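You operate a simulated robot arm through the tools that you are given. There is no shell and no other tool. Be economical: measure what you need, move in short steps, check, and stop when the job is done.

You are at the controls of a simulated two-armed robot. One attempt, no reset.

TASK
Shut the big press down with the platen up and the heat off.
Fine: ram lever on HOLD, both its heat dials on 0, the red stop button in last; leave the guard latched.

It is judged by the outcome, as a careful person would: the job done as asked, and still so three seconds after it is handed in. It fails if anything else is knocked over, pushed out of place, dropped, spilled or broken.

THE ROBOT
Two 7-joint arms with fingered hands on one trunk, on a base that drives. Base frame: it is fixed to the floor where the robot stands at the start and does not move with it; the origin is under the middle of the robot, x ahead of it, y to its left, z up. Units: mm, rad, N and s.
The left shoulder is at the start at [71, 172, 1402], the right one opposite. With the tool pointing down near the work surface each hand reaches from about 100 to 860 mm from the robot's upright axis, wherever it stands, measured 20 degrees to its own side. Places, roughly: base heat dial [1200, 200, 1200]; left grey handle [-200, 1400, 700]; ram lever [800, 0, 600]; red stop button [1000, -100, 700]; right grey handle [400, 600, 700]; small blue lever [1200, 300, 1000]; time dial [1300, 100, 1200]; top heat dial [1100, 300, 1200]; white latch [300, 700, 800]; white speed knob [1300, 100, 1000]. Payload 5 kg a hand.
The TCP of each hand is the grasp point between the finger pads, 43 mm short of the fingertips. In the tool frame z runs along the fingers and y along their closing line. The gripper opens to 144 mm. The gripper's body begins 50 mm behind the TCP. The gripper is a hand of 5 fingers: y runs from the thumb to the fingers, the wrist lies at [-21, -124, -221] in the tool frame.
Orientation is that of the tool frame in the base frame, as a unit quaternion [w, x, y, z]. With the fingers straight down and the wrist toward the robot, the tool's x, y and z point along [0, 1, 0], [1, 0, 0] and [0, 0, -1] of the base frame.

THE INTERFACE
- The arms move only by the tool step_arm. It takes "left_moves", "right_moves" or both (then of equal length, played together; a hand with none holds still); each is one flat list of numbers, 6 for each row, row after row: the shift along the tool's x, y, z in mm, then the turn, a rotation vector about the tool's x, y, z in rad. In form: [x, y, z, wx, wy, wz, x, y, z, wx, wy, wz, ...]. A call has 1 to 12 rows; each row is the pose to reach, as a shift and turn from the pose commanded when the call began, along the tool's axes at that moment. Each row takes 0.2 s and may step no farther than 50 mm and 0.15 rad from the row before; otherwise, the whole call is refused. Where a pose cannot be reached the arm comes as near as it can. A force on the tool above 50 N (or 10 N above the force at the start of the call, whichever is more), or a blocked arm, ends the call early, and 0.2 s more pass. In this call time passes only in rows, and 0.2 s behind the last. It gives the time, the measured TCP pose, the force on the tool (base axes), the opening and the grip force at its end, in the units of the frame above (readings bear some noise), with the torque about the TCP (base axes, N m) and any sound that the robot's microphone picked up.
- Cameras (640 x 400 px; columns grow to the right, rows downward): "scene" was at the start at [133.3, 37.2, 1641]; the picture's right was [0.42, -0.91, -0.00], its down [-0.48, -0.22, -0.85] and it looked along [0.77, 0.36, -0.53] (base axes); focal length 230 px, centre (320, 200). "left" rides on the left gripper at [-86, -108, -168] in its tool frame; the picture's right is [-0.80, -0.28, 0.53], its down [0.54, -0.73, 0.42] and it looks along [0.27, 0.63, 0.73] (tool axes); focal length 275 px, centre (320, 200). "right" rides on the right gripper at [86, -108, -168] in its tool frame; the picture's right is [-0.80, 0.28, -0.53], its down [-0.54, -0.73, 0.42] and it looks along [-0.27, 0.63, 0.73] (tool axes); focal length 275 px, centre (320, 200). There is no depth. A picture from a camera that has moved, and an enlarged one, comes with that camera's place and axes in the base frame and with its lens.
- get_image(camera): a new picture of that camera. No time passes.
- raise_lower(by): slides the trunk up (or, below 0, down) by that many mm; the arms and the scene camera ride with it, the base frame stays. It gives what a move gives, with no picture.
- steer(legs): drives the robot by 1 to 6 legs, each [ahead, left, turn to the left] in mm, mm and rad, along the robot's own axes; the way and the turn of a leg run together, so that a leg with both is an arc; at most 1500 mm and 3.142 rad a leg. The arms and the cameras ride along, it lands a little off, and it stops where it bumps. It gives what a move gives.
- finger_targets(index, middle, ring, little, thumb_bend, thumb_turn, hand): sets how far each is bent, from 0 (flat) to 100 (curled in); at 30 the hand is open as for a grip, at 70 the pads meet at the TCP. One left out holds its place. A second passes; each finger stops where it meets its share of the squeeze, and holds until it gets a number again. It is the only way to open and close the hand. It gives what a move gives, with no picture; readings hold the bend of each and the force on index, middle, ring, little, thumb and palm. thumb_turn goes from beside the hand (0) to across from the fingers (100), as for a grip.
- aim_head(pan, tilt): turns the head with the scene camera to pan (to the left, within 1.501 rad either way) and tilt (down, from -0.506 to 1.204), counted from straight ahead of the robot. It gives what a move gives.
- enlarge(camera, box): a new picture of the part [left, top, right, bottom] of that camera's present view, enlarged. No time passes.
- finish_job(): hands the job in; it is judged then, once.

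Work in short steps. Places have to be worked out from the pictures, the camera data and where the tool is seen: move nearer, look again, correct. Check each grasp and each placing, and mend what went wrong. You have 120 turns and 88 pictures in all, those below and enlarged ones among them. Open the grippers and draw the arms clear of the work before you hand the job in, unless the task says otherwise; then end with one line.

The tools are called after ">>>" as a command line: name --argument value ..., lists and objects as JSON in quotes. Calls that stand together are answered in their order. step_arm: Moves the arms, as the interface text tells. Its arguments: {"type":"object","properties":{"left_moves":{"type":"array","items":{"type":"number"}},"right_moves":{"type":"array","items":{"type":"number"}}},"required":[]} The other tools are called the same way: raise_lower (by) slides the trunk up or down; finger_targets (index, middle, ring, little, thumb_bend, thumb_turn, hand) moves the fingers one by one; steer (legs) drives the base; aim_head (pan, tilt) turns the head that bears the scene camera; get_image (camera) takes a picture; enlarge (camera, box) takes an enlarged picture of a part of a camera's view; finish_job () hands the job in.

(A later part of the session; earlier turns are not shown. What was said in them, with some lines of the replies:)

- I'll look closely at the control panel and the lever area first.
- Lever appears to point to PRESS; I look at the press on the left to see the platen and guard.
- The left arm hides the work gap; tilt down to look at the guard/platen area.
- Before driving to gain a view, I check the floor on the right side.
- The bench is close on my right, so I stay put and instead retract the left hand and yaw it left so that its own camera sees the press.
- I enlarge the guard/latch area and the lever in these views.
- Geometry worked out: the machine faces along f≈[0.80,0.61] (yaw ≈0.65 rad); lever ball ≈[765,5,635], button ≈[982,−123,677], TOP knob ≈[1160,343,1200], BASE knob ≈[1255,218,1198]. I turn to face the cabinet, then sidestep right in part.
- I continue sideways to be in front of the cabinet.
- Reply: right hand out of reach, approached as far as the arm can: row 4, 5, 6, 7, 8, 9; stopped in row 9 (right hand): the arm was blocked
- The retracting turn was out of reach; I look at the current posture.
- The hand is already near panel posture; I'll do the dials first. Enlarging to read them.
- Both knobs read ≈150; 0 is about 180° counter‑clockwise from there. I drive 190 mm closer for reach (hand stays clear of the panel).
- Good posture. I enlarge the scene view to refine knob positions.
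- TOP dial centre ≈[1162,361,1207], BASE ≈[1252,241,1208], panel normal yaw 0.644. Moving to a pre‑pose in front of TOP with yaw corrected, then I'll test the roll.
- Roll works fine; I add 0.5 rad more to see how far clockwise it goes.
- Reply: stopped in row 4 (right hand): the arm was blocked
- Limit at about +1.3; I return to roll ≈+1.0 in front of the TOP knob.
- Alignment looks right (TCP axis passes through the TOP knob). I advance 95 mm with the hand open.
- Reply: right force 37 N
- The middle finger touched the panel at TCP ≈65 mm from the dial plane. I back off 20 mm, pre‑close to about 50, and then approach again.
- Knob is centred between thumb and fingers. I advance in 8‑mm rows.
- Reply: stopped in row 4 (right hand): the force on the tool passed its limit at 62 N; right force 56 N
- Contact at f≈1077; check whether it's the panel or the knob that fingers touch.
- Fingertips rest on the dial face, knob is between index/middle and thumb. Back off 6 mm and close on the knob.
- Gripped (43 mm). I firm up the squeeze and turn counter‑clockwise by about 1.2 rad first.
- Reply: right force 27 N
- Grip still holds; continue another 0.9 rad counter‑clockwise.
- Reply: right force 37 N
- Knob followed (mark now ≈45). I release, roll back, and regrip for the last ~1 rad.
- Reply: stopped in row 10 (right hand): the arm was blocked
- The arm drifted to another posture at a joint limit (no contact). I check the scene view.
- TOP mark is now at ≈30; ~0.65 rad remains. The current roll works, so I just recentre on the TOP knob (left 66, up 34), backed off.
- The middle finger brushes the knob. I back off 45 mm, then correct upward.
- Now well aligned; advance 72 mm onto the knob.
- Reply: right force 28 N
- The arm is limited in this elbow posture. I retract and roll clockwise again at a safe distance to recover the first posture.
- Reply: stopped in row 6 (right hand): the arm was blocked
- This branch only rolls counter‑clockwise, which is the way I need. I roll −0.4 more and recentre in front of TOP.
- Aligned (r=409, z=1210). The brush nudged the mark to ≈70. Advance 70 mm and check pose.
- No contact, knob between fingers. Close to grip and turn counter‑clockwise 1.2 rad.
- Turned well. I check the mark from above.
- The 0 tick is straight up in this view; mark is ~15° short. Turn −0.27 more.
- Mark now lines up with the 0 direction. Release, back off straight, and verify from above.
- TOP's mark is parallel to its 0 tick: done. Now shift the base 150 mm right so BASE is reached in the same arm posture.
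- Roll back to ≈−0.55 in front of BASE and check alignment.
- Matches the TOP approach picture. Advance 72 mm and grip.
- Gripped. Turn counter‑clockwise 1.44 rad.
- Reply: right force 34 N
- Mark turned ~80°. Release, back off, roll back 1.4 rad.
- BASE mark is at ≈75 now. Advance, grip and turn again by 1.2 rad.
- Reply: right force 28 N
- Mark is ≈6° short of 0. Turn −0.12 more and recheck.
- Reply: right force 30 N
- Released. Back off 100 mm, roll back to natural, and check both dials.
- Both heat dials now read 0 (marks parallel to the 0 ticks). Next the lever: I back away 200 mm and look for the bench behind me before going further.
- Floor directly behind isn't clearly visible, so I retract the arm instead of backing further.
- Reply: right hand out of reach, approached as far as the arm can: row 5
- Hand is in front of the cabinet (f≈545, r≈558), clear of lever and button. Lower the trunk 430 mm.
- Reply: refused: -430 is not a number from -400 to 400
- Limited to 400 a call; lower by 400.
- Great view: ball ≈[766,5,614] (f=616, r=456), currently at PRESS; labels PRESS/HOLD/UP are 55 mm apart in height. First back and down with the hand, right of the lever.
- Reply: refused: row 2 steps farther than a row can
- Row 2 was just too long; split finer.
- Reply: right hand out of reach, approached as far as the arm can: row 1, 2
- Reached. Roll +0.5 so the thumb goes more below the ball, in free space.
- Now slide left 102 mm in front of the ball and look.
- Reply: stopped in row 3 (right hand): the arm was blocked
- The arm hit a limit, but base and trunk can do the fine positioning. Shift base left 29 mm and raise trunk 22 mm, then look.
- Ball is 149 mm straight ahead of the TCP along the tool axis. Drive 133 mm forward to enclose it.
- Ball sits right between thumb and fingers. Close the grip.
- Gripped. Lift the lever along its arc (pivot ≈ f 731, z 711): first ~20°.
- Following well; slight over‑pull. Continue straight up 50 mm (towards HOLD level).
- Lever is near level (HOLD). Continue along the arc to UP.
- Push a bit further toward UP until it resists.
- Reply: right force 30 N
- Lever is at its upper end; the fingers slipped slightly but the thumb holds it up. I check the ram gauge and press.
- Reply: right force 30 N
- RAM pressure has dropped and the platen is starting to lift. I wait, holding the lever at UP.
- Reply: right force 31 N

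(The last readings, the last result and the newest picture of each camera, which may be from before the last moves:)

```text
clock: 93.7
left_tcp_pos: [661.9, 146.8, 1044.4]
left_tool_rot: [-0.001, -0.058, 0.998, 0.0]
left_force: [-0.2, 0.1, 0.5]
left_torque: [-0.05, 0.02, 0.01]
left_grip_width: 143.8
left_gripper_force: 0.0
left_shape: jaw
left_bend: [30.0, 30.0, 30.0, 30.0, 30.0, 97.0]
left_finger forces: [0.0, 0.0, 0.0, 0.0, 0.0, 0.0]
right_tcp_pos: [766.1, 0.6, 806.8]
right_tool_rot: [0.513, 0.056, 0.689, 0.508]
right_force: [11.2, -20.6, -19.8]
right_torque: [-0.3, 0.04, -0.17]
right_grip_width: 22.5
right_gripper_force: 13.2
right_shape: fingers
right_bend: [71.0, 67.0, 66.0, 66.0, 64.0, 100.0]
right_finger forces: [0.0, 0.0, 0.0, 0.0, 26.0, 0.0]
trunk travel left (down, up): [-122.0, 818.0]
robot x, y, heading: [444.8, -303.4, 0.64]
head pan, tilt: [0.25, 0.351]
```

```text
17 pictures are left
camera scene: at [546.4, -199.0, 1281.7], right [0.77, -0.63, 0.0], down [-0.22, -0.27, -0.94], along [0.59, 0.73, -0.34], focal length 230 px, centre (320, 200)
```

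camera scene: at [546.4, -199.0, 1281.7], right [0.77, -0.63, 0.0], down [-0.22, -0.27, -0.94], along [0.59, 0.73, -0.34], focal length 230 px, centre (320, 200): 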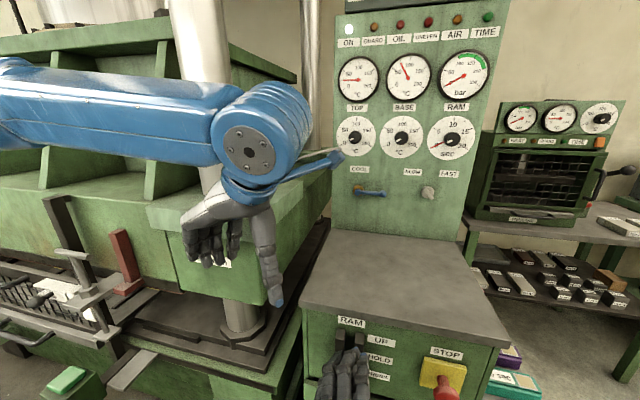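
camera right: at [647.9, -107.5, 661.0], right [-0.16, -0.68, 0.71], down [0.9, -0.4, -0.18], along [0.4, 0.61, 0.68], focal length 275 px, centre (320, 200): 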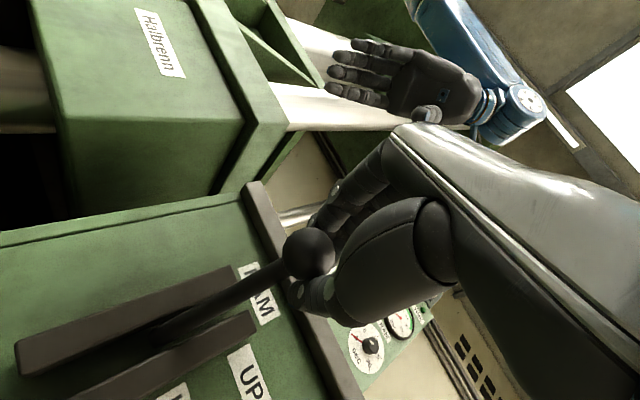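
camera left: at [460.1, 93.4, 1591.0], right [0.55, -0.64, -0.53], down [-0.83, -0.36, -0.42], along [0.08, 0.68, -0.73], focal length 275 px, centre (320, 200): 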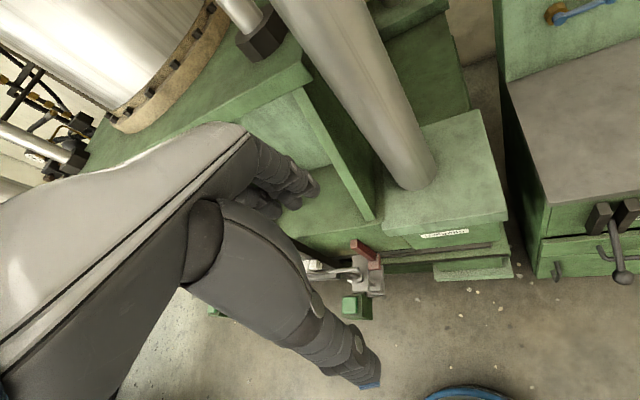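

Platen is rising smoothly, clear of my left arm. Keep waiting.

>>> step_arm --right_moves '[0, 0, 0, 0, 0, 0, 0, 0, 0, 0, 0, 0, 0, 0, 0, 0, 0, 0, 0, 0, 0, 0, 0, 0, 0, 0, 0, 0, 0, 0, 0, 0, 0, 0, 0, 0, 0, 0, 0, 0, 0, 0, 0, 0, 0, 0, 0, 0, 0, 0, 0, 0, 0, 0, 0, 0, 0, 0, 0, 0, 0, 0, 0, 0, 0, 0, 0, 0, 0, 0, 0, 0]'

>>> step_arm --right_moves '[0, 0, 0, 0, 0, 0, 0, 0, 0, 0, 0, 0, 0, 0, 0, 0, 0, 0, 0, 0, 0, 0, 0, 0, 0, 0, 0, 0, 0, 0, 0, 0, 0, 0, 0, 0, 0, 0, 0, 0, 0, 0, 0, 0, 0, 0, 0, 0, 0, 0, 0, 0, 0, 0, 0, 0, 0, 0, 0, 0, 0, 0, 0, 0, 0, 0, 0, 0, 0, 0, 0, 0]'

>>> get_image --camera "scene"

```text
clock: 96.3
left_tcp_pos: [661.8, 146.9, 1045.6]
left_tool_rot: [-0.002, -0.058, 0.998, 0.0]
left_force: [0.4, 1.3, -1.0]
left_torque: [0.01, 0.04, 0.0]
left_grip_width: 143.8
left_gripper_force: 0.0
left_shape: jaw
left_bend: [30.0, 30.0, 30.0, 30.0, 30.0, 97.0]
left_finger forces: [0.0, 0.0, 0.0, 0.1, 0.0, 0.0]
right_tcp_pos: [766.6, 0.2, 807.0]
right_tool_rot: [0.513, 0.056, 0.689, 0.508]
right_force: [10.8, -20.9, -19.9]
right_torque: [-0.31, -0.01, -0.15]
right_grip_width: 22.5
right_gripper_force: 12.7
right_shape: fingers
right_bend: [71.0, 67.0, 66.0, 66.0, 64.0, 100.0]
right_finger forces: [0.1, 0.0, 0.0, 0.0, 25.9, 0.0]
trunk travel left (down, up): [-122.0, 818.0]
robot x, y, heading: [446.6, -294.6, 0.643]
head pan, tilt: [0.25, 0.351]
```

```text
clock: 98.9
left_tcp_pos: [662.4, 146.9, 1045.2]
left_tool_rot: [-0.002, -0.057, 0.998, 0.0]
left_force: [0.0, -0.5, 0.4]
left_torque: [-0.04, -0.02, -0.02]
left_grip_width: 143.9
left_gripper_force: 0.2
left_shape: jaw
left_bend: [30.0, 30.0, 30.0, 30.0, 30.0, 97.0]
left_finger forces: [0.0, 0.0, 0.0, 0.1, 0.1, 0.0]
right_tcp_pos: [766.2, 0.4, 807.3]
right_tool_rot: [0.514, 0.055, 0.69, 0.507]
right_force: [10.7, -19.3, -20.1]
right_torque: [-0.31, 0.0, -0.18]
right_grip_width: 22.7
right_gripper_force: 13.0
right_shape: fingers
right_bend: [71.0, 67.0, 66.0, 66.0, 64.0, 100.0]
right_finger forces: [0.0, 0.1, 0.0, 0.0, 26.0, 0.1]
trunk travel left (down, up): [-122.0, 818.0]
robot x, y, heading: [441.9, -296.8, 0.637]
head pan, tilt: [0.25, 0.351]
```

```text
16 pictures are left
camera scene: at [546.4, -198.9, 1281.7], right [0.77, -0.63, 0.0], down [-0.22, -0.27, -0.94], along [0.59, 0.73, -0.34], focal length 230 px, centre (320, 200)
```

scene: 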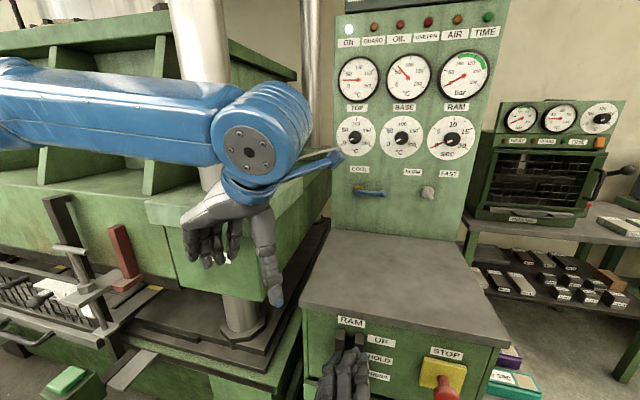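

Unchanged from 5 s ago, so the platen is fully up. Now open the hand and re-centre on the ball for moving to HOLD.

>>> finger_targets --hand "right" --index 45 --middle 46 --ring 48 --little 48 --thumb_bend 42

>>> get_image --camera "right"

```text
clock: 99.9
left_tcp_pos: [661.2, 148.4, 1044.7]
left_tool_rot: [-0.001, -0.058, 0.998, -0.001]
left_force: [-0.5, 0.6, 0.7]
left_torque: [0.0, 0.02, 0.02]
left_grip_width: 144.0
left_gripper_force: 0.0
left_shape: jaw
left_bend: [30.0, 30.0, 30.0, 30.0, 30.0, 97.0]
left_finger forces: [0.1, 0.0, 0.0, 0.0, 0.1, 0.0]
right_tcp_pos: [764.3, 1.5, 807.0]
right_tool_rot: [0.513, 0.053, 0.689, 0.508]
right_force: [0.1, -1.2, -0.7]
right_torque: [-0.03, 0.0, -0.03]
right_grip_width: 101.4
right_gripper_force: 0.3
right_shape: fingers
right_bend: [45.0, 46.0, 48.0, 48.0, 42.0, 99.0]
right_finger forces: [0.1, 0.1, 0.0, 0.0, 0.0, 0.1]
trunk travel left (down, up): [-122.0, 818.0]
robot x, y, heading: [446.0, -299.7, 0.638]
head pan, tilt: [0.25, 0.351]
```

```text
15 pictures are left
camera right: at [646.2, -106.2, 661.3], right [-0.16, -0.68, 0.71], down [0.9, -0.4, -0.18], along [0.4, 0.61, 0.68], focal length 275 px, centre (320, 200)
```

right: 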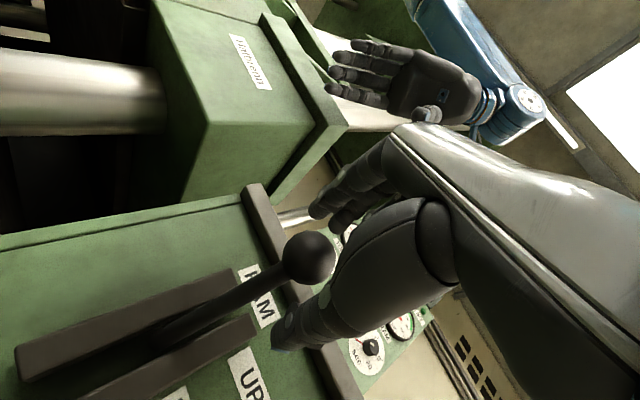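

The lever stays at UP by itself. Move 18 mm forward to centre on the ball and grip.

>>> step_arm --right_moves '[0, 0, 9, 0, 0, 0, 0, -1, 18, 0, 0, 0]'

>>> finger_targets --hand "right" --index 72 --middle 72 --ring 66 --little 66 --thumb_bend 72

```text
clock: 100.5
left_tcp_pos: [660.5, 148.2, 1044.7]
left_tool_rot: [0.0, -0.058, 0.998, -0.001]
left_force: [-0.2, 0.8, -0.4]
left_torque: [0.01, 0.01, -0.01]
left_grip_width: 143.8
left_gripper_force: 0.2
left_shape: jaw
left_bend: [30.0, 30.0, 30.0, 30.0, 30.0, 97.0]
left_finger forces: [0.1, 0.0, 0.0, 0.0, 0.1, 0.0]
right_tcp_pos: [781.5, 12.0, 808.1]
right_tool_rot: [0.514, 0.055, 0.689, 0.507]
right_force: [-0.1, 0.2, 0.0]
right_torque: [0.0, 0.04, -0.01]
right_grip_width: 101.0
right_gripper_force: 0.0
right_shape: fingers
right_bend: [45.0, 46.0, 48.0, 48.0, 42.0, 99.0]
right_finger forces: [0.1, 0.0, 0.0, 0.0, 0.1, 0.0]
trunk travel left (down, up): [-122.0, 818.0]
robot x, y, heading: [444.5, -302.2, 0.635]
head pan, tilt: [0.25, 0.351]
```

```text
clock: 101.5
left_tcp_pos: [662.7, 148.1, 1044.9]
left_tool_rot: [-0.002, -0.059, 0.998, -0.001]
left_force: [-0.4, 0.4, -0.3]
left_torque: [0.02, 0.01, 0.01]
left_grip_width: 143.8
left_gripper_force: 0.0
left_shape: jaw
left_bend: [30.0, 30.0, 30.0, 30.0, 30.0, 97.0]
left_finger forces: [0.0, 0.1, 0.0, 0.0, 0.0, 0.0]
right_tcp_pos: [781.6, 12.5, 806.5]
right_tool_rot: [0.513, 0.054, 0.691, 0.507]
right_force: [16.6, -8.4, -16.2]
right_torque: [0.1, -0.46, 0.33]
right_grip_width: 12.8
right_gripper_force: 11.7
right_shape: fingers
right_bend: [72.0, 72.0, 66.0, 66.0, 67.0, 100.0]
right_finger forces: [0.0, 0.0, 0.1, 0.0, 22.6, 0.0]
trunk travel left (down, up): [-122.0, 818.0]
robot x, y, heading: [441.9, -302.3, 0.632]
head pan, tilt: [0.25, 0.351]
```

Fingers missed the ball; take a look.

>>> get_image --camera "right"

```text
14 pictures are left
camera right: at [663.2, -95.5, 660.7], right [-0.16, -0.68, 0.71], down [0.9, -0.4, -0.18], along [0.4, 0.61, 0.68], focal length 275 px, centre (320, 200)
```

right: 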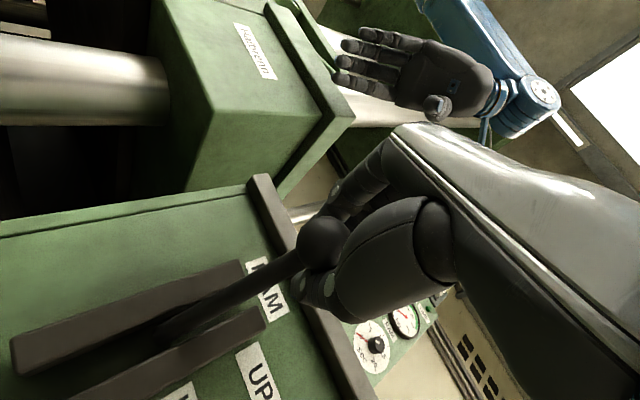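

The ball is caged deeper in the hand with the fingers curled over the shaft – good for pulling down. Move down along the arc about 70 mm.

>>> step_arm --right_moves '[8, -9, -8, 0, 0, 0, 16, -18, -15, 0, 0, 0, 25, -27, -20, 0, 0, 0, 33, -36, -25, 0, 0, 0, 41, -45, -28, 0, 0, 0, 47, -52, -30, 0, 0, 0]'

>>> get_image --camera "right"

```text
clock: 102.9
left_tcp_pos: [659.7, 148.0, 1045.5]
left_tool_rot: [-0.002, -0.059, 0.998, -0.001]
left_force: [-0.6, 1.0, -0.5]
left_torque: [-0.01, 0.01, 0.01]
left_grip_width: 143.7
left_gripper_force: 0.1
left_shape: jaw
left_bend: [30.0, 30.0, 30.0, 30.0, 30.0, 97.0]
left_finger forces: [0.1, 0.0, 0.0, 0.0, 0.0, 0.1]
right_tcp_pos: [758.6, -6.1, 736.4]
right_tool_rot: [0.514, 0.054, 0.689, 0.508]
right_force: [21.6, -5.3, -0.6]
right_torque: [-0.04, -0.51, 0.36]
right_grip_width: 11.8
right_gripper_force: 9.7
right_shape: fingers
right_bend: [72.0, 72.0, 66.0, 66.0, 67.0, 100.0]
right_finger forces: [0.0, 0.1, 0.0, 0.0, 19.5, 0.0]
trunk travel left (down, up): [-122.0, 818.0]
robot x, y, heading: [442.4, -296.2, 0.632]
head pan, tilt: [0.25, 0.351]
```

```text
13 pictures are left
camera right: at [640.4, -113.0, 590.8], right [-0.16, -0.68, 0.71], down [0.9, -0.4, -0.18], along [0.4, 0.61, 0.68], focal length 275 px, centre (320, 200)
```

right: 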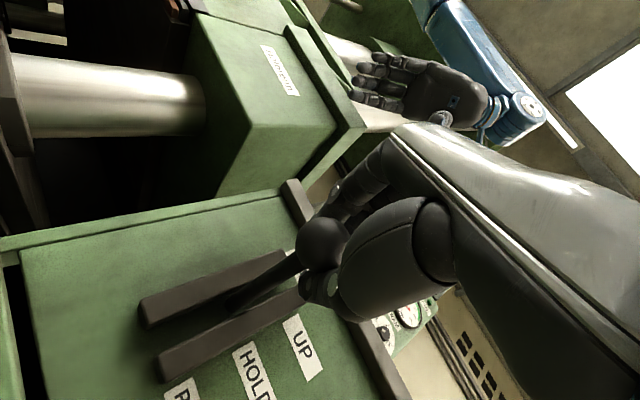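

Ball ≈725 in height; circle fit gives pivot z≈693, so HOLD needs ~30 mm further down.

>>> step_arm --right_moves '[7, -7, -1, 0, 0, 0, 13, -15, -2, 0, 0, 0, 20, -22, -3, 0, 0, 0]'

>>> finger_targets --hand "right" --index 42 --middle 42 --ring 42 --little 42 --thumb_bend 40

>>> get_image --camera "right"

```text
clock: 103.7
left_tcp_pos: [662.7, 147.9, 1045.5]
left_tool_rot: [-0.002, -0.058, 0.998, 0.0]
left_force: [0.0, -0.3, -0.2]
left_torque: [0.03, 0.01, 0.0]
left_grip_width: 143.9
left_gripper_force: 0.0
left_shape: jaw
left_bend: [30.0, 30.0, 30.0, 30.0, 30.0, 97.0]
left_finger forces: [0.1, 0.0, 0.0, 0.1, 0.0, 0.0]
right_tcp_pos: [758.9, -8.7, 706.9]
right_tool_rot: [0.514, 0.056, 0.689, 0.508]
right_force: [26.6, -5.5, 2.8]
right_torque: [0.01, -0.62, 0.42]
right_grip_width: 13.3
right_gripper_force: 12.9
right_shape: fingers
right_bend: [72.0, 72.0, 66.0, 66.0, 67.0, 100.0]
right_finger forces: [2.6, 0.0, 0.1, 0.0, 22.4, 0.0]
trunk travel left (down, up): [-122.0, 818.0]
robot x, y, heading: [444.6, -299.9, 0.632]
head pan, tilt: [0.25, 0.351]
```

```text
clock: 104.7
left_tcp_pos: [658.6, 148.2, 1045.4]
left_tool_rot: [-0.001, -0.058, 0.998, -0.001]
left_force: [-0.7, 0.0, 1.1]
left_torque: [0.04, -0.03, 0.02]
left_grip_width: 143.7
left_gripper_force: 0.1
left_shape: jaw
left_bend: [30.0, 30.0, 30.0, 30.0, 30.0, 97.0]
left_finger forces: [0.0, 0.1, 0.0, 0.0, 0.0, 0.0]
right_tcp_pos: [755.8, -5.8, 707.3]
right_tool_rot: [0.514, 0.054, 0.689, 0.508]
right_force: [0.0, -0.2, 0.4]
right_torque: [-0.02, -0.01, 0.03]
right_grip_width: 110.2
right_gripper_force: 0.0
right_shape: fingers
right_bend: [42.0, 42.0, 42.0, 42.0, 40.0, 99.0]
right_finger forces: [0.0, 0.1, 0.0, 0.0, 0.0, 0.0]
trunk travel left (down, up): [-122.0, 818.0]
robot x, y, heading: [439.6, -301.9, 0.636]
head pan, tilt: [0.25, 0.351]
```

```text
12 pictures are left
camera right: at [637.4, -114.0, 562.0], right [-0.16, -0.68, 0.71], down [0.9, -0.4, -0.18], along [0.4, 0.61, 0.68], focal length 275 px, centre (320, 200)
```

right: 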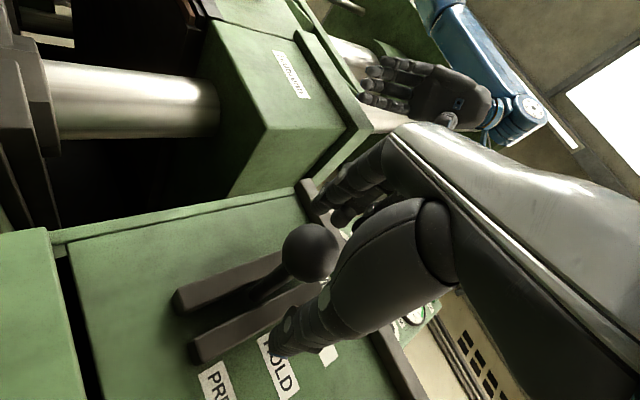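

Ball is now at z≈693 – level with the HOLD label. Drive straight back 160 mm to clear it and check.

>>> steer --legs '[[-160, 0, 0]]'

>>> get_image --camera "right"

>>> aim_head --pan 0.1 --tilt 0.45

>>> get_image --camera "scene"

```text
clock: 106.1
left_tcp_pos: [531.1, 52.8, 1046.1]
left_tool_rot: [0.0, -0.058, 0.998, -0.001]
left_force: [-0.1, -0.4, 0.5]
left_torque: [0.04, -0.03, 0.0]
left_grip_width: 144.0
left_gripper_force: 0.0
left_shape: jaw
left_bend: [30.0, 30.0, 30.0, 30.0, 30.0, 97.0]
left_finger forces: [0.1, 0.0, 0.0, 0.0, 0.0, 0.0]
right_tcp_pos: [628.9, -101.2, 709.0]
right_tool_rot: [0.514, 0.054, 0.689, 0.509]
right_force: [-1.0, -0.2, 0.0]
right_torque: [0.0, 0.0, -0.01]
right_grip_width: 110.2
right_gripper_force: 0.0
right_shape: fingers
right_bend: [42.0, 42.0, 42.0, 42.0, 40.0, 99.0]
right_finger forces: [0.0, 0.1, 0.0, 0.1, 0.0, 0.0]
trunk travel left (down, up): [-122.0, 818.0]
robot x, y, heading: [317.1, -393.2, 0.635]
head pan, tilt: [0.25, 0.351]
```

```text
11 pictures are left
camera right: at [509.2, -208.9, 562.3], right [-0.16, -0.68, 0.71], down [0.9, -0.4, -0.18], along [0.4, 0.61, 0.68], focal length 275 px, centre (320, 200)
```

right: 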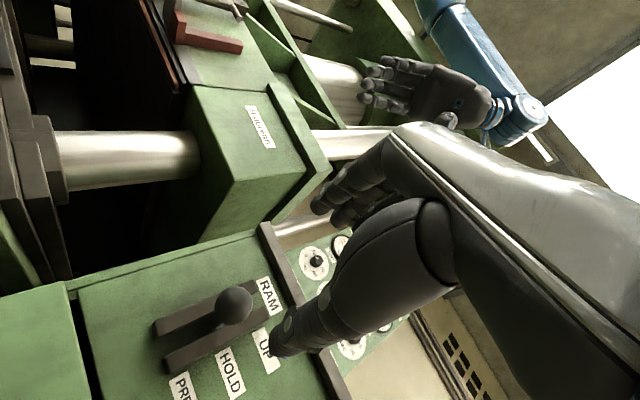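

```text
clock: 106.8
left_tcp_pos: [532.1, 52.9, 1044.6]
left_tool_rot: [0.0, -0.058, 0.998, -0.001]
left_force: [-0.2, 0.3, -0.3]
left_torque: [0.0, 0.01, 0.01]
left_grip_width: 143.8
left_gripper_force: 0.0
left_shape: jaw
left_bend: [30.0, 30.0, 30.0, 30.0, 30.0, 97.0]
left_finger forces: [0.0, 0.1, 0.0, 0.0, 0.0, 0.0]
right_tcp_pos: [630.2, -101.2, 708.9]
right_tool_rot: [0.513, 0.054, 0.69, 0.508]
right_force: [-0.2, 0.4, 0.3]
right_torque: [0.02, -0.01, 0.02]
right_grip_width: 110.0
right_gripper_force: 0.1
right_shape: fingers
right_bend: [42.0, 42.0, 42.0, 42.0, 40.0, 99.0]
right_finger forces: [0.0, 0.1, 0.0, 0.0, 0.0, 0.0]
trunk travel left (down, up): [-122.0, 818.0]
robot x, y, heading: [315.6, -391.9, 0.635]
head pan, tilt: [0.099, 0.45]
```

```text
10 pictures are left
camera scene: at [426.1, -302.5, 1272.5], right [0.67, -0.74, 0.0], down [-0.32, -0.29, -0.9], along [0.67, 0.6, -0.44], focal length 230 px, centre (320, 200)
```

scene: 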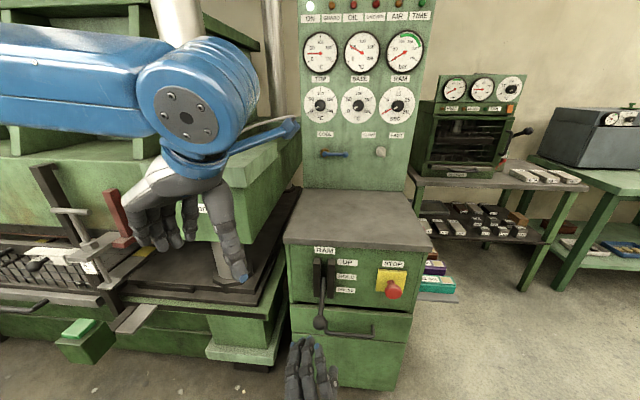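

Platen stands up, lever looks about level. I enlarge both views to measure the lever's angle.

>>> enlarge --camera "scene" --box '[280, 240, 420, 340]'

>>> enlarge --camera "right" --box '[130, 260, 290, 400]'

```text
4.00 times, centred on (350, 290) of scene
camera zoom: at [426.1, -302.5, 1272.5], right [0.67, -0.74, 0.0], down [-0.32, -0.29, -0.9], along [0.67, 0.6, -0.44], focal length 921 px, centre (200, -160)
```

zoom: 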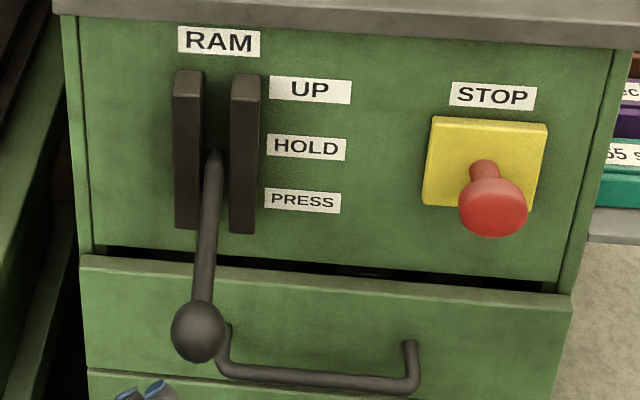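

```text
2.86 times, centred on (210, 330) of right
camera zoom: at [509.7, -208.4, 561.9], right [-0.16, -0.68, 0.71], down [0.9, -0.4, -0.18], along [0.4, 0.61, 0.68], focal length 786 px, centre (634, -171)
```

zoom: 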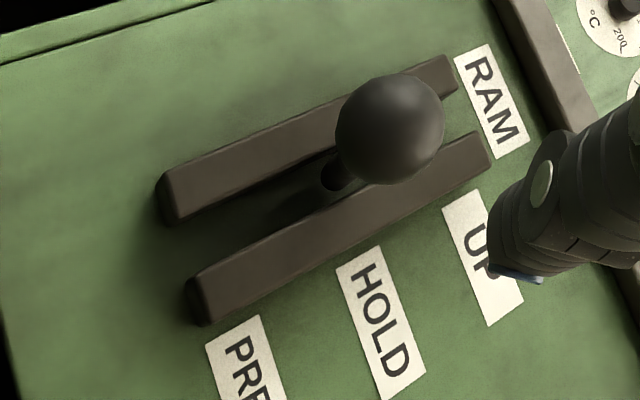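

Measured: lever pivot ≈(f 750, z 698), ball ≈(589, 678): about 7° below level. I'd rather have it squarely on HOLD: re‑approach at z≈700, cage the ball and lift it ~18 mm.

>>> raise_lower --by -22

>>> steer --legs '[[129, 0, 0]]'

>>> finger_targets --hand "right" --index 64 --middle 64 --ring 60 --little 60 --thumb_bend 64

```text
clock: 107.5
left_tcp_pos: [532.1, 52.7, 1023.7]
left_tool_rot: [0.0, -0.058, 0.998, -0.001]
left_force: [0.0, -0.4, 0.7]
left_torque: [0.0, 0.02, 0.05]
left_grip_width: 143.8
left_gripper_force: 0.0
left_shape: jaw
left_bend: [30.0, 30.0, 30.0, 30.0, 30.0, 97.0]
left_finger forces: [0.0, 0.0, 0.0, 0.0, 0.1, 0.1]
right_tcp_pos: [628.1, -100.7, 686.8]
right_tool_rot: [0.514, 0.055, 0.689, 0.508]
right_force: [-0.1, 0.4, 0.5]
right_torque: [0.01, 0.02, 0.03]
right_grip_width: 110.6
right_gripper_force: 0.1
right_shape: fingers
right_bend: [42.0, 42.0, 42.0, 42.0, 40.0, 99.0]
right_finger forces: [0.0, 0.0, 0.0, 0.1, 0.0, 0.0]
trunk travel left (down, up): [-100.0, 840.0]
robot x, y, heading: [319.4, -396.4, 0.637]
head pan, tilt: [0.099, 0.45]
```

```text
clock: 108.7
left_tcp_pos: [635.4, 130.0, 1021.7]
left_tool_rot: [-0.002, -0.059, 0.998, -0.001]
left_force: [0.7, 0.6, 0.4]
left_torque: [-0.05, 0.08, 0.01]
left_grip_width: 143.9
left_gripper_force: 0.0
left_shape: jaw
left_bend: [30.0, 30.0, 30.0, 30.0, 30.0, 97.0]
left_finger forces: [0.0, 0.1, 0.1, 0.0, 0.0, 0.0]
right_tcp_pos: [730.1, -25.9, 684.4]
right_tool_rot: [0.514, 0.054, 0.69, 0.507]
right_force: [0.0, 0.3, 1.0]
right_torque: [0.02, -0.05, 0.03]
right_grip_width: 110.3
right_gripper_force: 0.1
right_shape: fingers
right_bend: [42.0, 42.0, 42.0, 42.0, 40.0, 99.0]
right_finger forces: [0.1, 0.1, 0.0, 0.0, 0.1, 0.1]
trunk travel left (down, up): [-100.0, 840.0]
robot x, y, heading: [419.7, -318.8, 0.645]
head pan, tilt: [0.099, 0.45]
```

```text
clock: 109.7
left_tcp_pos: [635.2, 128.9, 1023.0]
left_tool_rot: [-0.001, -0.059, 0.998, -0.001]
left_force: [0.1, -0.4, 0.8]
left_torque: [0.02, -0.01, 0.01]
left_grip_width: 143.6
left_gripper_force: 0.1
left_shape: jaw
left_bend: [30.0, 30.0, 30.0, 30.0, 30.0, 97.0]
left_finger forces: [0.0, 0.0, 0.1, 0.0, 0.1, 0.0]
right_tcp_pos: [731.0, -26.0, 686.0]
right_tool_rot: [0.514, 0.054, 0.69, 0.508]
right_force: [3.4, -1.4, -4.0]
right_torque: [-0.09, 0.05, -0.1]
right_grip_width: 37.3
right_gripper_force: 3.4
right_shape: fingers
right_bend: [63.0, 64.0, 60.0, 60.0, 60.0, 100.0]
right_finger forces: [0.8, 0.0, 0.0, 0.1, 6.0, 0.0]
trunk travel left (down, up): [-100.0, 840.0]
robot x, y, heading: [414.9, -316.2, 0.635]
head pan, tilt: [0.099, 0.45]
```

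Thumb touches the ball from below. Lift 16 mm and measure.

>>> step_arm --right_moves '[-5, 6, 0, 0, 0, 0, -10, 12, 1, 0, 0, 0]'

>>> get_image --camera "right"

```text
clock: 110.3
left_tcp_pos: [635.2, 128.0, 1023.1]
left_tool_rot: [-0.001, -0.059, 0.998, -0.001]
left_force: [0.0, -0.2, 0.7]
left_torque: [0.0, 0.0, 0.0]
left_grip_width: 143.6
left_gripper_force: 0.1
left_shape: jaw
left_bend: [30.0, 30.0, 30.0, 30.0, 30.0, 97.0]
left_finger forces: [0.0, 0.1, 0.0, 0.0, 0.0, 0.1]
right_tcp_pos: [730.1, -25.2, 702.1]
right_tool_rot: [0.514, 0.054, 0.689, 0.508]
right_force: [2.1, -5.1, -3.8]
right_torque: [-0.09, 0.08, -0.18]
right_grip_width: 36.9
right_gripper_force: 3.2
right_shape: fingers
right_bend: [63.0, 64.0, 60.0, 60.0, 61.0, 100.0]
right_finger forces: [0.5, 0.1, 0.1, 0.0, 5.6, 0.1]
trunk travel left (down, up): [-100.0, 840.0]
robot x, y, heading: [416.1, -314.8, 0.635]
head pan, tilt: [0.099, 0.45]
```

```text
7 pictures are left
camera right: at [611.3, -133.0, 555.7], right [-0.16, -0.68, 0.71], down [0.9, -0.4, -0.18], along [0.4, 0.61, 0.68], focal length 275 px, centre (320, 200)
```

right: 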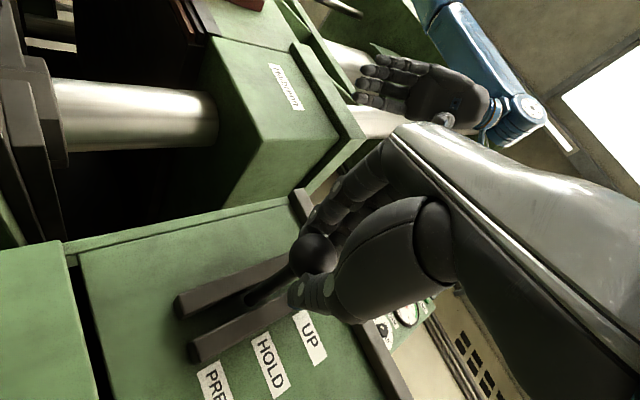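

Ball now at z≈697: level, at HOLD. Open the hand and drive straight back.

>>> finger_targets --hand "right" --index 42 --middle 42 --ring 42 --little 42 --thumb_bend 40

>>> steer --legs '[[-130, 0, 0]]'

>>> enlarge --camera "scene" --box '[230, 180, 430, 380]'

```text
clock: 111.3
left_tcp_pos: [635.0, 129.9, 1023.1]
left_tool_rot: [-0.001, -0.058, 0.998, -0.001]
left_force: [0.6, 0.1, 0.6]
left_torque: [0.01, -0.02, -0.02]
left_grip_width: 143.7
left_gripper_force: 0.1
left_shape: jaw
left_bend: [30.0, 30.0, 30.0, 30.0, 30.0, 97.0]
left_finger forces: [0.1, 0.0, 0.1, 0.1, 0.0, 0.0]
right_tcp_pos: [730.4, -24.1, 700.7]
right_tool_rot: [0.514, 0.055, 0.689, 0.508]
right_force: [0.9, -0.1, -0.9]
right_torque: [0.01, 0.0, -0.01]
right_grip_width: 110.1
right_gripper_force: 0.2
right_shape: fingers
right_bend: [42.0, 42.0, 42.0, 42.0, 40.0, 99.0]
right_finger forces: [0.1, 0.0, 0.1, 0.1, 0.0, 0.0]
trunk travel left (down, up): [-100.0, 840.0]
robot x, y, heading: [423.1, -319.4, 0.636]
head pan, tilt: [0.099, 0.45]
```

```text
clock: 112.6
left_tcp_pos: [525.4, 48.4, 1023.5]
left_tool_rot: [0.0, -0.059, 0.998, 0.0]
left_force: [-0.5, -0.9, 0.2]
left_torque: [0.04, -0.02, 0.02]
left_grip_width: 143.7
left_gripper_force: 0.0
left_shape: jaw
left_bend: [30.0, 30.0, 30.0, 30.0, 30.0, 97.0]
left_finger forces: [0.1, 0.1, 0.0, 0.1, 0.0, 0.0]
right_tcp_pos: [621.0, -105.2, 702.8]
right_tool_rot: [0.514, 0.054, 0.689, 0.509]
right_force: [-0.7, -0.2, -0.2]
right_torque: [0.02, 0.01, -0.01]
right_grip_width: 110.1
right_gripper_force: 0.1
right_shape: fingers
right_bend: [42.0, 42.0, 42.0, 42.0, 40.0, 99.0]
right_finger forces: [0.0, 0.1, 0.0, 0.1, 0.0, 0.0]
trunk travel left (down, up): [-100.0, 840.0]
robot x, y, heading: [303.7, -393.4, 0.635]
head pan, tilt: [0.099, 0.45]
```

```text
2.00 times, centred on (330, 280) of scene
camera zoom: at [418.7, -308.1, 1250.8], right [0.67, -0.74, 0.0], down [-0.32, -0.29, -0.9], along [0.67, 0.6, -0.43], focal length 460 px, centre (300, 40)
```

zoom: 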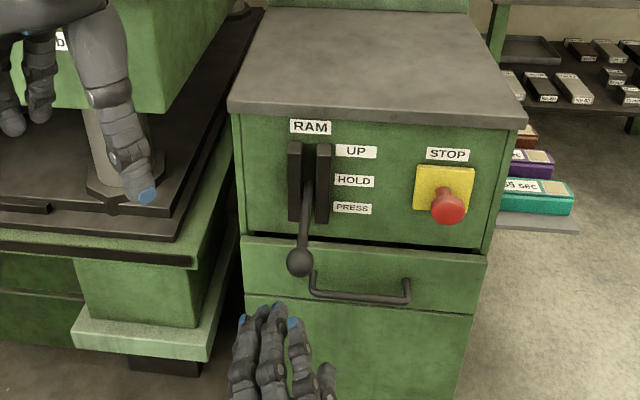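

Lever ball at z≈701: on HOLD, platen still up. Now the stop button, head front ≈[982,−121,687] (f 713, r 686). Shift right 230 mm, lower 16 mm, and bunch the fingers.

>>> steer --legs '[[0, -230, 0]]'

>>> raise_lower --by -16

>>> finger_targets --hand "right" --index 70 --middle 70 --ring 70 --little 70 --thumb_bend 68

>>> get_image --camera "right"

```text
clock: 114.4
left_tcp_pos: [667.4, -140.9, 1023.3]
left_tool_rot: [-0.001, -0.058, 0.998, 0.0]
left_force: [1.2, -0.3, -0.3]
left_torque: [0.07, 0.02, 0.0]
left_grip_width: 143.9
left_gripper_force: 0.0
left_shape: jaw
left_bend: [30.0, 30.0, 30.0, 30.0, 30.0, 97.0]
left_finger forces: [0.0, 0.0, 0.1, 0.1, 0.1, 0.0]
right_tcp_pos: [762.1, -294.2, 701.3]
right_tool_rot: [0.514, 0.056, 0.689, 0.508]
right_force: [0.6, -0.8, 0.2]
right_torque: [-0.01, -0.01, 0.0]
right_grip_width: 110.3
right_gripper_force: 0.1
right_shape: fingers
right_bend: [42.0, 42.0, 42.0, 42.0, 40.0, 99.0]
right_finger forces: [0.0, 0.0, 0.0, 0.0, 0.0, 0.1]
trunk travel left (down, up): [-100.0, 840.0]
robot x, y, heading: [446.0, -583.1, 0.631]
head pan, tilt: [0.099, 0.45]
```

```text
clock: 115.0
left_tcp_pos: [665.2, -139.7, 1007.7]
left_tool_rot: [-0.001, -0.057, 0.998, -0.001]
left_force: [-0.3, 0.0, -0.2]
left_torque: [0.04, 0.01, 0.02]
left_grip_width: 143.7
left_gripper_force: 0.1
left_shape: jaw
left_bend: [30.0, 30.0, 30.0, 30.0, 30.0, 97.0]
left_finger forces: [0.1, 0.1, 0.1, 0.0, 0.1, 0.0]
right_tcp_pos: [760.8, -294.0, 684.6]
right_tool_rot: [0.515, 0.055, 0.689, 0.507]
right_force: [-0.1, 0.8, 0.0]
right_torque: [-0.01, 0.0, -0.02]
right_grip_width: 110.4
right_gripper_force: 0.1
right_shape: fingers
right_bend: [42.0, 42.0, 42.0, 42.0, 40.0, 99.0]
right_finger forces: [0.1, 0.0, 0.0, 0.1, 0.1, 0.1]
trunk travel left (down, up): [-84.0, 856.0]
robot x, y, heading: [451.1, -585.4, 0.636]
head pan, tilt: [0.099, 0.45]
```

```text
clock: 116.0
left_tcp_pos: [665.4, -139.4, 1008.2]
left_tool_rot: [0.0, -0.058, 0.998, 0.0]
left_force: [0.1, -0.2, -0.5]
left_torque: [-0.01, -0.02, -0.01]
left_grip_width: 143.9
left_gripper_force: 0.1
left_shape: jaw
left_bend: [30.0, 30.0, 30.0, 30.0, 30.0, 97.0]
left_finger forces: [0.0, 0.0, 0.1, 0.0, 0.1, 0.1]
right_tcp_pos: [761.4, -294.6, 686.9]
right_tool_rot: [0.514, 0.054, 0.689, 0.507]
right_force: [0.3, -0.6, 0.6]
right_torque: [0.04, -0.01, -0.02]
right_grip_width: 11.6
right_gripper_force: 0.1
right_shape: fingers
right_bend: [70.0, 70.0, 70.0, 70.0, 68.0, 100.0]
right_finger forces: [0.0, 0.0, 0.0, 0.1, 0.0, 0.1]
trunk travel left (down, up): [-84.0, 856.0]
robot x, y, heading: [446.9, -587.5, 0.631]
head pan, tilt: [0.099, 0.45]
```

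```text
5 pictures are left
camera right: at [642.4, -401.4, 539.8], right [-0.16, -0.68, 0.71], down [0.9, -0.4, -0.18], along [0.4, 0.61, 0.68], focal length 275 px, centre (320, 200)
```

right: 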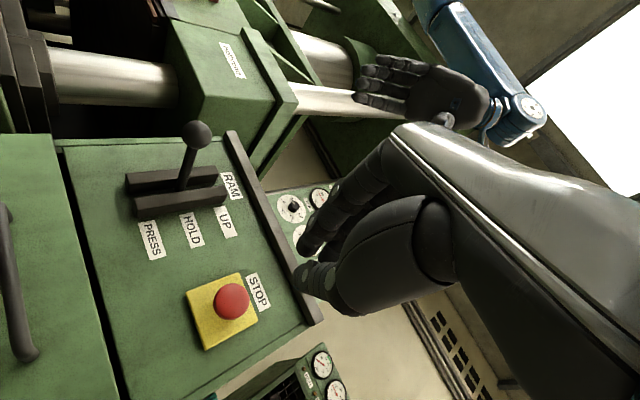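

Button re-triangulated: f≈701, r≈679, z≈699. Lever still level. Adjust: raise 12 mm, drive 200 ahead and 10 left, leaving ~25 mm before contact.

>>> raise_lower --by 12

>>> steer --legs '[[200, 10, 0]]'

>>> get_image --camera "right"

```text
clock: 116.6
left_tcp_pos: [666.3, -140.4, 1019.6]
left_tool_rot: [0.0, -0.058, 0.998, -0.001]
left_force: [-0.3, -0.1, -0.1]
left_torque: [-0.01, 0.0, -0.03]
left_grip_width: 144.2
left_gripper_force: 0.0
left_shape: jaw
left_bend: [30.0, 30.0, 30.0, 30.0, 30.0, 97.0]
left_finger forces: [0.1, 0.0, 0.0, 0.0, 0.1, 0.0]
right_tcp_pos: [762.3, -293.7, 697.1]
right_tool_rot: [0.515, 0.055, 0.689, 0.507]
right_force: [0.0, -0.1, -0.3]
right_torque: [-0.02, 0.02, 0.01]
right_grip_width: 11.8
right_gripper_force: 0.0
right_shape: fingers
right_bend: [70.0, 70.0, 70.0, 70.0, 68.0, 100.0]
right_finger forces: [0.0, 0.0, 0.0, 0.0, 0.0, 0.0]
trunk travel left (down, up): [-96.0, 844.0]
robot x, y, heading: [445.7, -585.5, 0.634]
head pan, tilt: [0.099, 0.45]
```

```text
clock: 118.2
left_tcp_pos: [819.9, -13.4, 1019.9]
left_tool_rot: [-0.001, -0.059, 0.998, -0.001]
left_force: [0.8, 0.1, 0.3]
left_torque: [-0.1, 0.01, 0.0]
left_grip_width: 143.8
left_gripper_force: 0.1
left_shape: jaw
left_bend: [30.0, 30.0, 30.0, 30.0, 30.0, 97.0]
left_finger forces: [0.1, 0.1, 0.0, 0.1, 0.0, 0.0]
right_tcp_pos: [915.2, -167.6, 697.1]
right_tool_rot: [0.515, 0.054, 0.69, 0.507]
right_force: [0.4, 0.5, -0.1]
right_torque: [0.04, -0.01, 0.03]
right_grip_width: 12.0
right_gripper_force: 0.1
right_shape: fingers
right_bend: [70.0, 70.0, 70.0, 70.0, 68.0, 100.0]
right_finger forces: [0.0, 0.0, 0.1, 0.1, 0.0, 0.0]
trunk travel left (down, up): [-96.0, 844.0]
robot x, y, heading: [604.8, -461.2, 0.63]
head pan, tilt: [0.099, 0.45]
```

```text
4 pictures are left
camera right: at [796.7, -274.8, 551.5], right [-0.16, -0.68, 0.71], down [0.9, -0.4, -0.18], along [0.4, 0.61, 0.68], focal length 275 px, centre (320, 200)
```

right: 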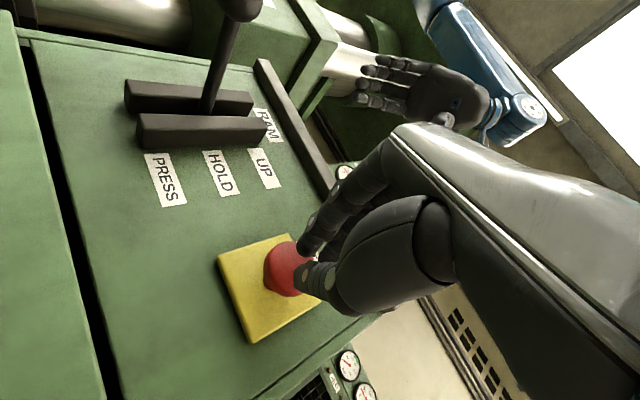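

Fingertips are ~25 mm in front of the red button, well centred. Press forward gently along the tool axis.

>>> step_arm --right_moves '[0, 0, 8, 0, 0, 0, 0, 0, 16, 0, 0, 0, 0, 0, 22, 0, 0, 0, 0, 0, 28, 0, 0, 0, 0, 0, 33, 0, 0, 0, 0, 0, 38, 0, 0, 0, 0, 0, 43, 0, 0, 0]'

```text
clock: 119.5
left_tcp_pos: [817.1, -15.9, 1019.3]
left_tool_rot: [-0.001, -0.059, 0.998, 0.0]
left_force: [0.6, -0.4, -0.4]
left_torque: [-0.04, 0.0, 0.02]
left_grip_width: 144.1
left_gripper_force: 0.1
left_shape: jaw
left_bend: [30.0, 30.0, 30.0, 30.0, 30.0, 97.0]
left_finger forces: [0.0, 0.0, 0.0, 0.1, 0.0, 0.1]
right_tcp_pos: [938.0, -147.1, 698.7]
right_tool_rot: [0.511, 0.053, 0.69, 0.51]
right_force: [-23.2, -22.4, -1.5]
right_torque: [-0.09, 0.18, -0.25]
right_grip_width: 14.2
right_gripper_force: 19.2
right_shape: fingers
right_bend: [70.0, 70.0, 70.0, 70.0, 67.0, 100.0]
right_finger forces: [10.3, 5.2, 0.2, 0.1, 22.6, 0.1]
trunk travel left (down, up): [-96.0, 844.0]
robot x, y, heading: [599.7, -461.7, 0.637]
head pan, tilt: [0.099, 0.45]
stopped in row 6 (right hand): the force on the tool passed its limit at 56 N (the readings are from after the stop); the commanded pose is now the measured one
```

Reached 56 N push. Back off and check button and ON lamp.

>>> step_arm --right_moves '[0, 0, -25, 0, 0, 0, 0, 0, -50, 0, 0, 0]'

>>> aim_head --pan -0.05 --tilt 0.4

>>> get_image --camera "scene"

```text
clock: 120.2
left_tcp_pos: [817.7, -13.0, 1018.8]
left_tool_rot: [-0.001, -0.059, 0.998, -0.002]
left_force: [-0.2, 0.0, -0.1]
left_torque: [0.01, -0.04, -0.01]
left_grip_width: 143.9
left_gripper_force: 0.1
left_shape: jaw
left_bend: [30.0, 30.0, 30.0, 30.0, 30.0, 97.0]
left_finger forces: [0.0, 0.0, 0.2, 0.0, 0.1, 0.1]
right_tcp_pos: [903.3, -178.3, 695.4]
right_tool_rot: [0.512, 0.053, 0.69, 0.509]
right_force: [-0.5, 0.0, -0.1]
right_torque: [-0.01, -0.01, -0.01]
right_grip_width: 11.5
right_gripper_force: 0.1
right_shape: fingers
right_bend: [70.0, 70.0, 70.0, 70.0, 68.0, 100.0]
right_finger forces: [0.0, 0.0, 0.1, 0.1, 0.0, 0.1]
trunk travel left (down, up): [-96.0, 844.0]
robot x, y, heading: [601.2, -461.4, 0.638]
head pan, tilt: [0.099, 0.45]
```

```text
clock: 120.8
left_tcp_pos: [818.3, -14.0, 1018.7]
left_tool_rot: [-0.001, -0.059, 0.998, 0.0]
left_force: [-0.3, -0.2, -0.2]
left_torque: [0.03, -0.01, 0.01]
left_grip_width: 143.8
left_gripper_force: 0.1
left_shape: jaw
left_bend: [30.0, 30.0, 30.0, 30.0, 30.0, 97.0]
left_finger forces: [0.0, 0.0, 0.0, 0.0, 0.0, 0.0]
right_tcp_pos: [902.9, -178.2, 695.0]
right_tool_rot: [0.512, 0.053, 0.69, 0.509]
right_force: [0.4, 0.9, 0.0]
right_torque: [-0.03, 0.01, 0.0]
right_grip_width: 11.5
right_gripper_force: 0.1
right_shape: fingers
right_bend: [70.0, 70.0, 70.0, 70.0, 68.0, 100.0]
right_finger forces: [0.0, 0.0, 0.0, 0.1, 0.0, 0.0]
trunk travel left (down, up): [-96.0, 844.0]
robot x, y, heading: [602.6, -461.8, 0.635]
head pan, tilt: [-0.051, 0.4]
```

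```text
3 pictures are left
camera scene: at [721.3, -380.8, 1251.2], right [0.55, -0.83, 0.0], down [-0.32, -0.21, -0.92], along [0.77, 0.51, -0.39], focal length 230 px, centre (320, 200)
```

scene: 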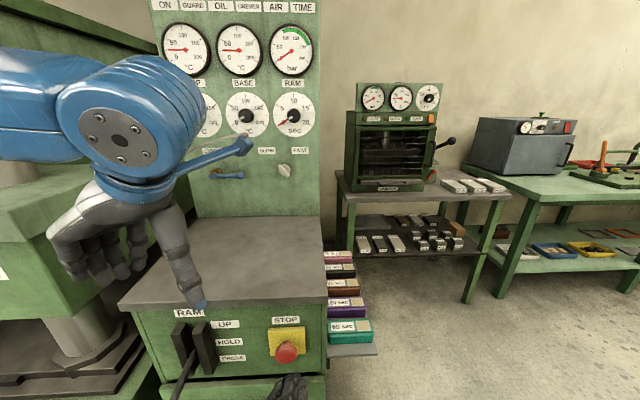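

Button head now measures ≈20 mm further in. Back away, open the hand, and take an overall look including the ON lamp.

>>> steer --legs '[[-190, 0, 0]]'

>>> finger_targets --hand "right" --index 30 --middle 30 --ring 30 --little 30 --thumb_bend 30

>>> aim_head --pan 0.2 --tilt 0.36

>>> get_image --camera "scene"

```text
clock: 122.4
left_tcp_pos: [661.5, -129.5, 1020.3]
left_tool_rot: [0.0, -0.059, 0.998, 0.0]
left_force: [-0.5, -0.3, 0.5]
left_torque: [0.05, -0.04, -0.03]
left_grip_width: 143.8
left_gripper_force: 0.0
left_shape: jaw
left_bend: [30.0, 30.0, 30.0, 30.0, 30.0, 97.0]
left_finger forces: [0.0, 0.0, 0.1, 0.1, 0.1, 0.1]
right_tcp_pos: [746.9, -291.6, 695.2]
right_tool_rot: [0.512, 0.053, 0.689, 0.51]
right_force: [-0.1, 0.6, -0.1]
right_torque: [-0.02, 0.02, 0.0]
right_grip_width: 11.7
right_gripper_force: 0.1
right_shape: fingers
right_bend: [70.0, 70.0, 70.0, 70.0, 68.0, 100.0]
right_finger forces: [0.1, 0.0, 0.0, 0.0, 0.0, 0.0]
trunk travel left (down, up): [-96.0, 844.0]
robot x, y, heading: [447.0, -576.9, 0.637]
head pan, tilt: [-0.051, 0.4]
```

```text
clock: 123.4
left_tcp_pos: [662.5, -127.8, 1020.1]
left_tool_rot: [-0.001, -0.059, 0.998, -0.001]
left_force: [-0.2, -0.4, 0.2]
left_torque: [0.01, 0.01, -0.02]
left_grip_width: 144.2
left_gripper_force: 0.0
left_shape: jaw
left_bend: [30.0, 30.0, 30.0, 30.0, 30.0, 97.0]
left_finger forces: [0.0, 0.1, 0.1, 0.1, 0.0, 0.0]
right_tcp_pos: [746.4, -292.4, 696.3]
right_tool_rot: [0.511, 0.054, 0.69, 0.51]
right_force: [-0.1, -0.5, 0.3]
right_torque: [0.01, 0.02, 0.0]
right_grip_width: 149.1
right_gripper_force: 0.1
right_shape: fingers
right_bend: [30.0, 30.0, 30.0, 30.0, 30.0, 98.0]
right_finger forces: [0.1, 0.0, 0.0, 0.1, 0.0, 0.0]
trunk travel left (down, up): [-96.0, 844.0]
robot x, y, heading: [447.1, -573.8, 0.631]
head pan, tilt: [-0.051, 0.4]
```

```text
clock: 124.2
left_tcp_pos: [662.5, -128.6, 1018.8]
left_tool_rot: [-0.001, -0.059, 0.998, -0.001]
left_force: [-0.2, 0.1, 1.0]
left_torque: [0.01, 0.04, -0.03]
left_grip_width: 143.7
left_gripper_force: 0.0
left_shape: jaw
left_bend: [30.0, 30.0, 30.0, 30.0, 30.0, 97.0]
left_finger forces: [0.1, 0.1, 0.1, 0.0, 0.1, 0.0]
right_tcp_pos: [747.2, -292.1, 694.8]
right_tool_rot: [0.512, 0.053, 0.69, 0.509]
right_force: [-0.4, -0.3, -0.1]
right_torque: [0.04, -0.04, 0.04]
right_grip_width: 149.1
right_gripper_force: 0.0
right_shape: fingers
right_bend: [30.0, 30.0, 30.0, 30.0, 30.0, 98.0]
right_finger forces: [0.0, 0.0, 0.1, 0.0, 0.0, 0.1]
trunk travel left (down, up): [-96.0, 844.0]
robot x, y, heading: [448.8, -575.3, 0.64]
head pan, tilt: [0.201, 0.36]
```

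```text
2 pictures are left
camera scene: at [551.0, -477.4, 1254.9], right [0.74, -0.67, 0.0], down [-0.24, -0.26, -0.94], along [0.63, 0.7, -0.35], focal length 230 px, centre (320, 200)
```

scene: 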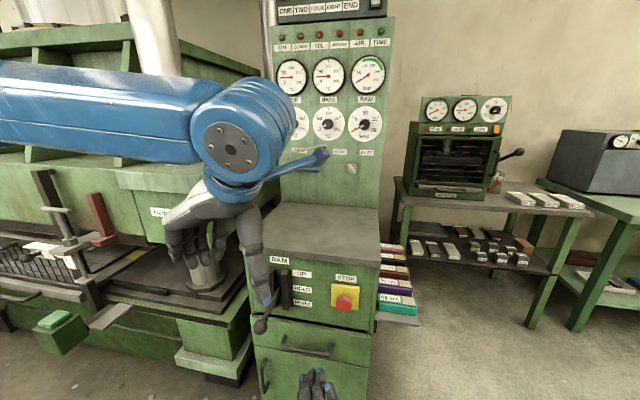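

ON lamp is out, platen still up. One enlarged check of lever and button.

>>> enlarge --camera "scene" --box '[240, 20, 400, 350]'

```text
1.21 times, centred on (320, 185) of scene
camera zoom: at [551.0, -477.4, 1254.9], right [0.74, -0.67, 0.0], down [-0.24, -0.26, -0.94], along [0.63, 0.7, -0.35], focal length 279 px, centre (320, 218)
```

zoom: 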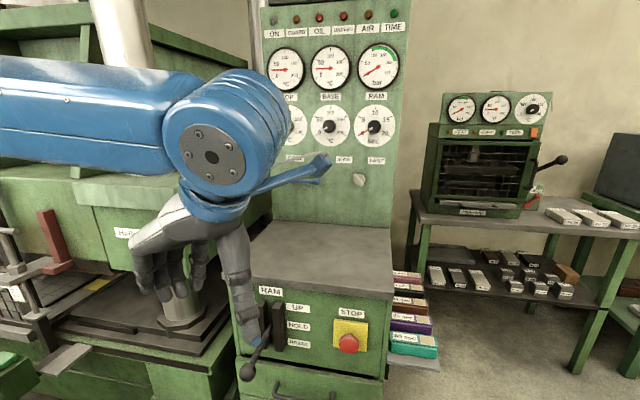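

ON lamp is dark, button in, lever level at HOLD, platen up, both heat dials at 0, guard untouched. Hands are open and clear, so I hand the job in.

>>> finish_job

```text
The job is handed in.
```

The press is shut down: platen up, ram lever on HOLD, both heat dials on 0, and the stop button pressed last, with the ON lamp now out. The guard was left latched and untouched.
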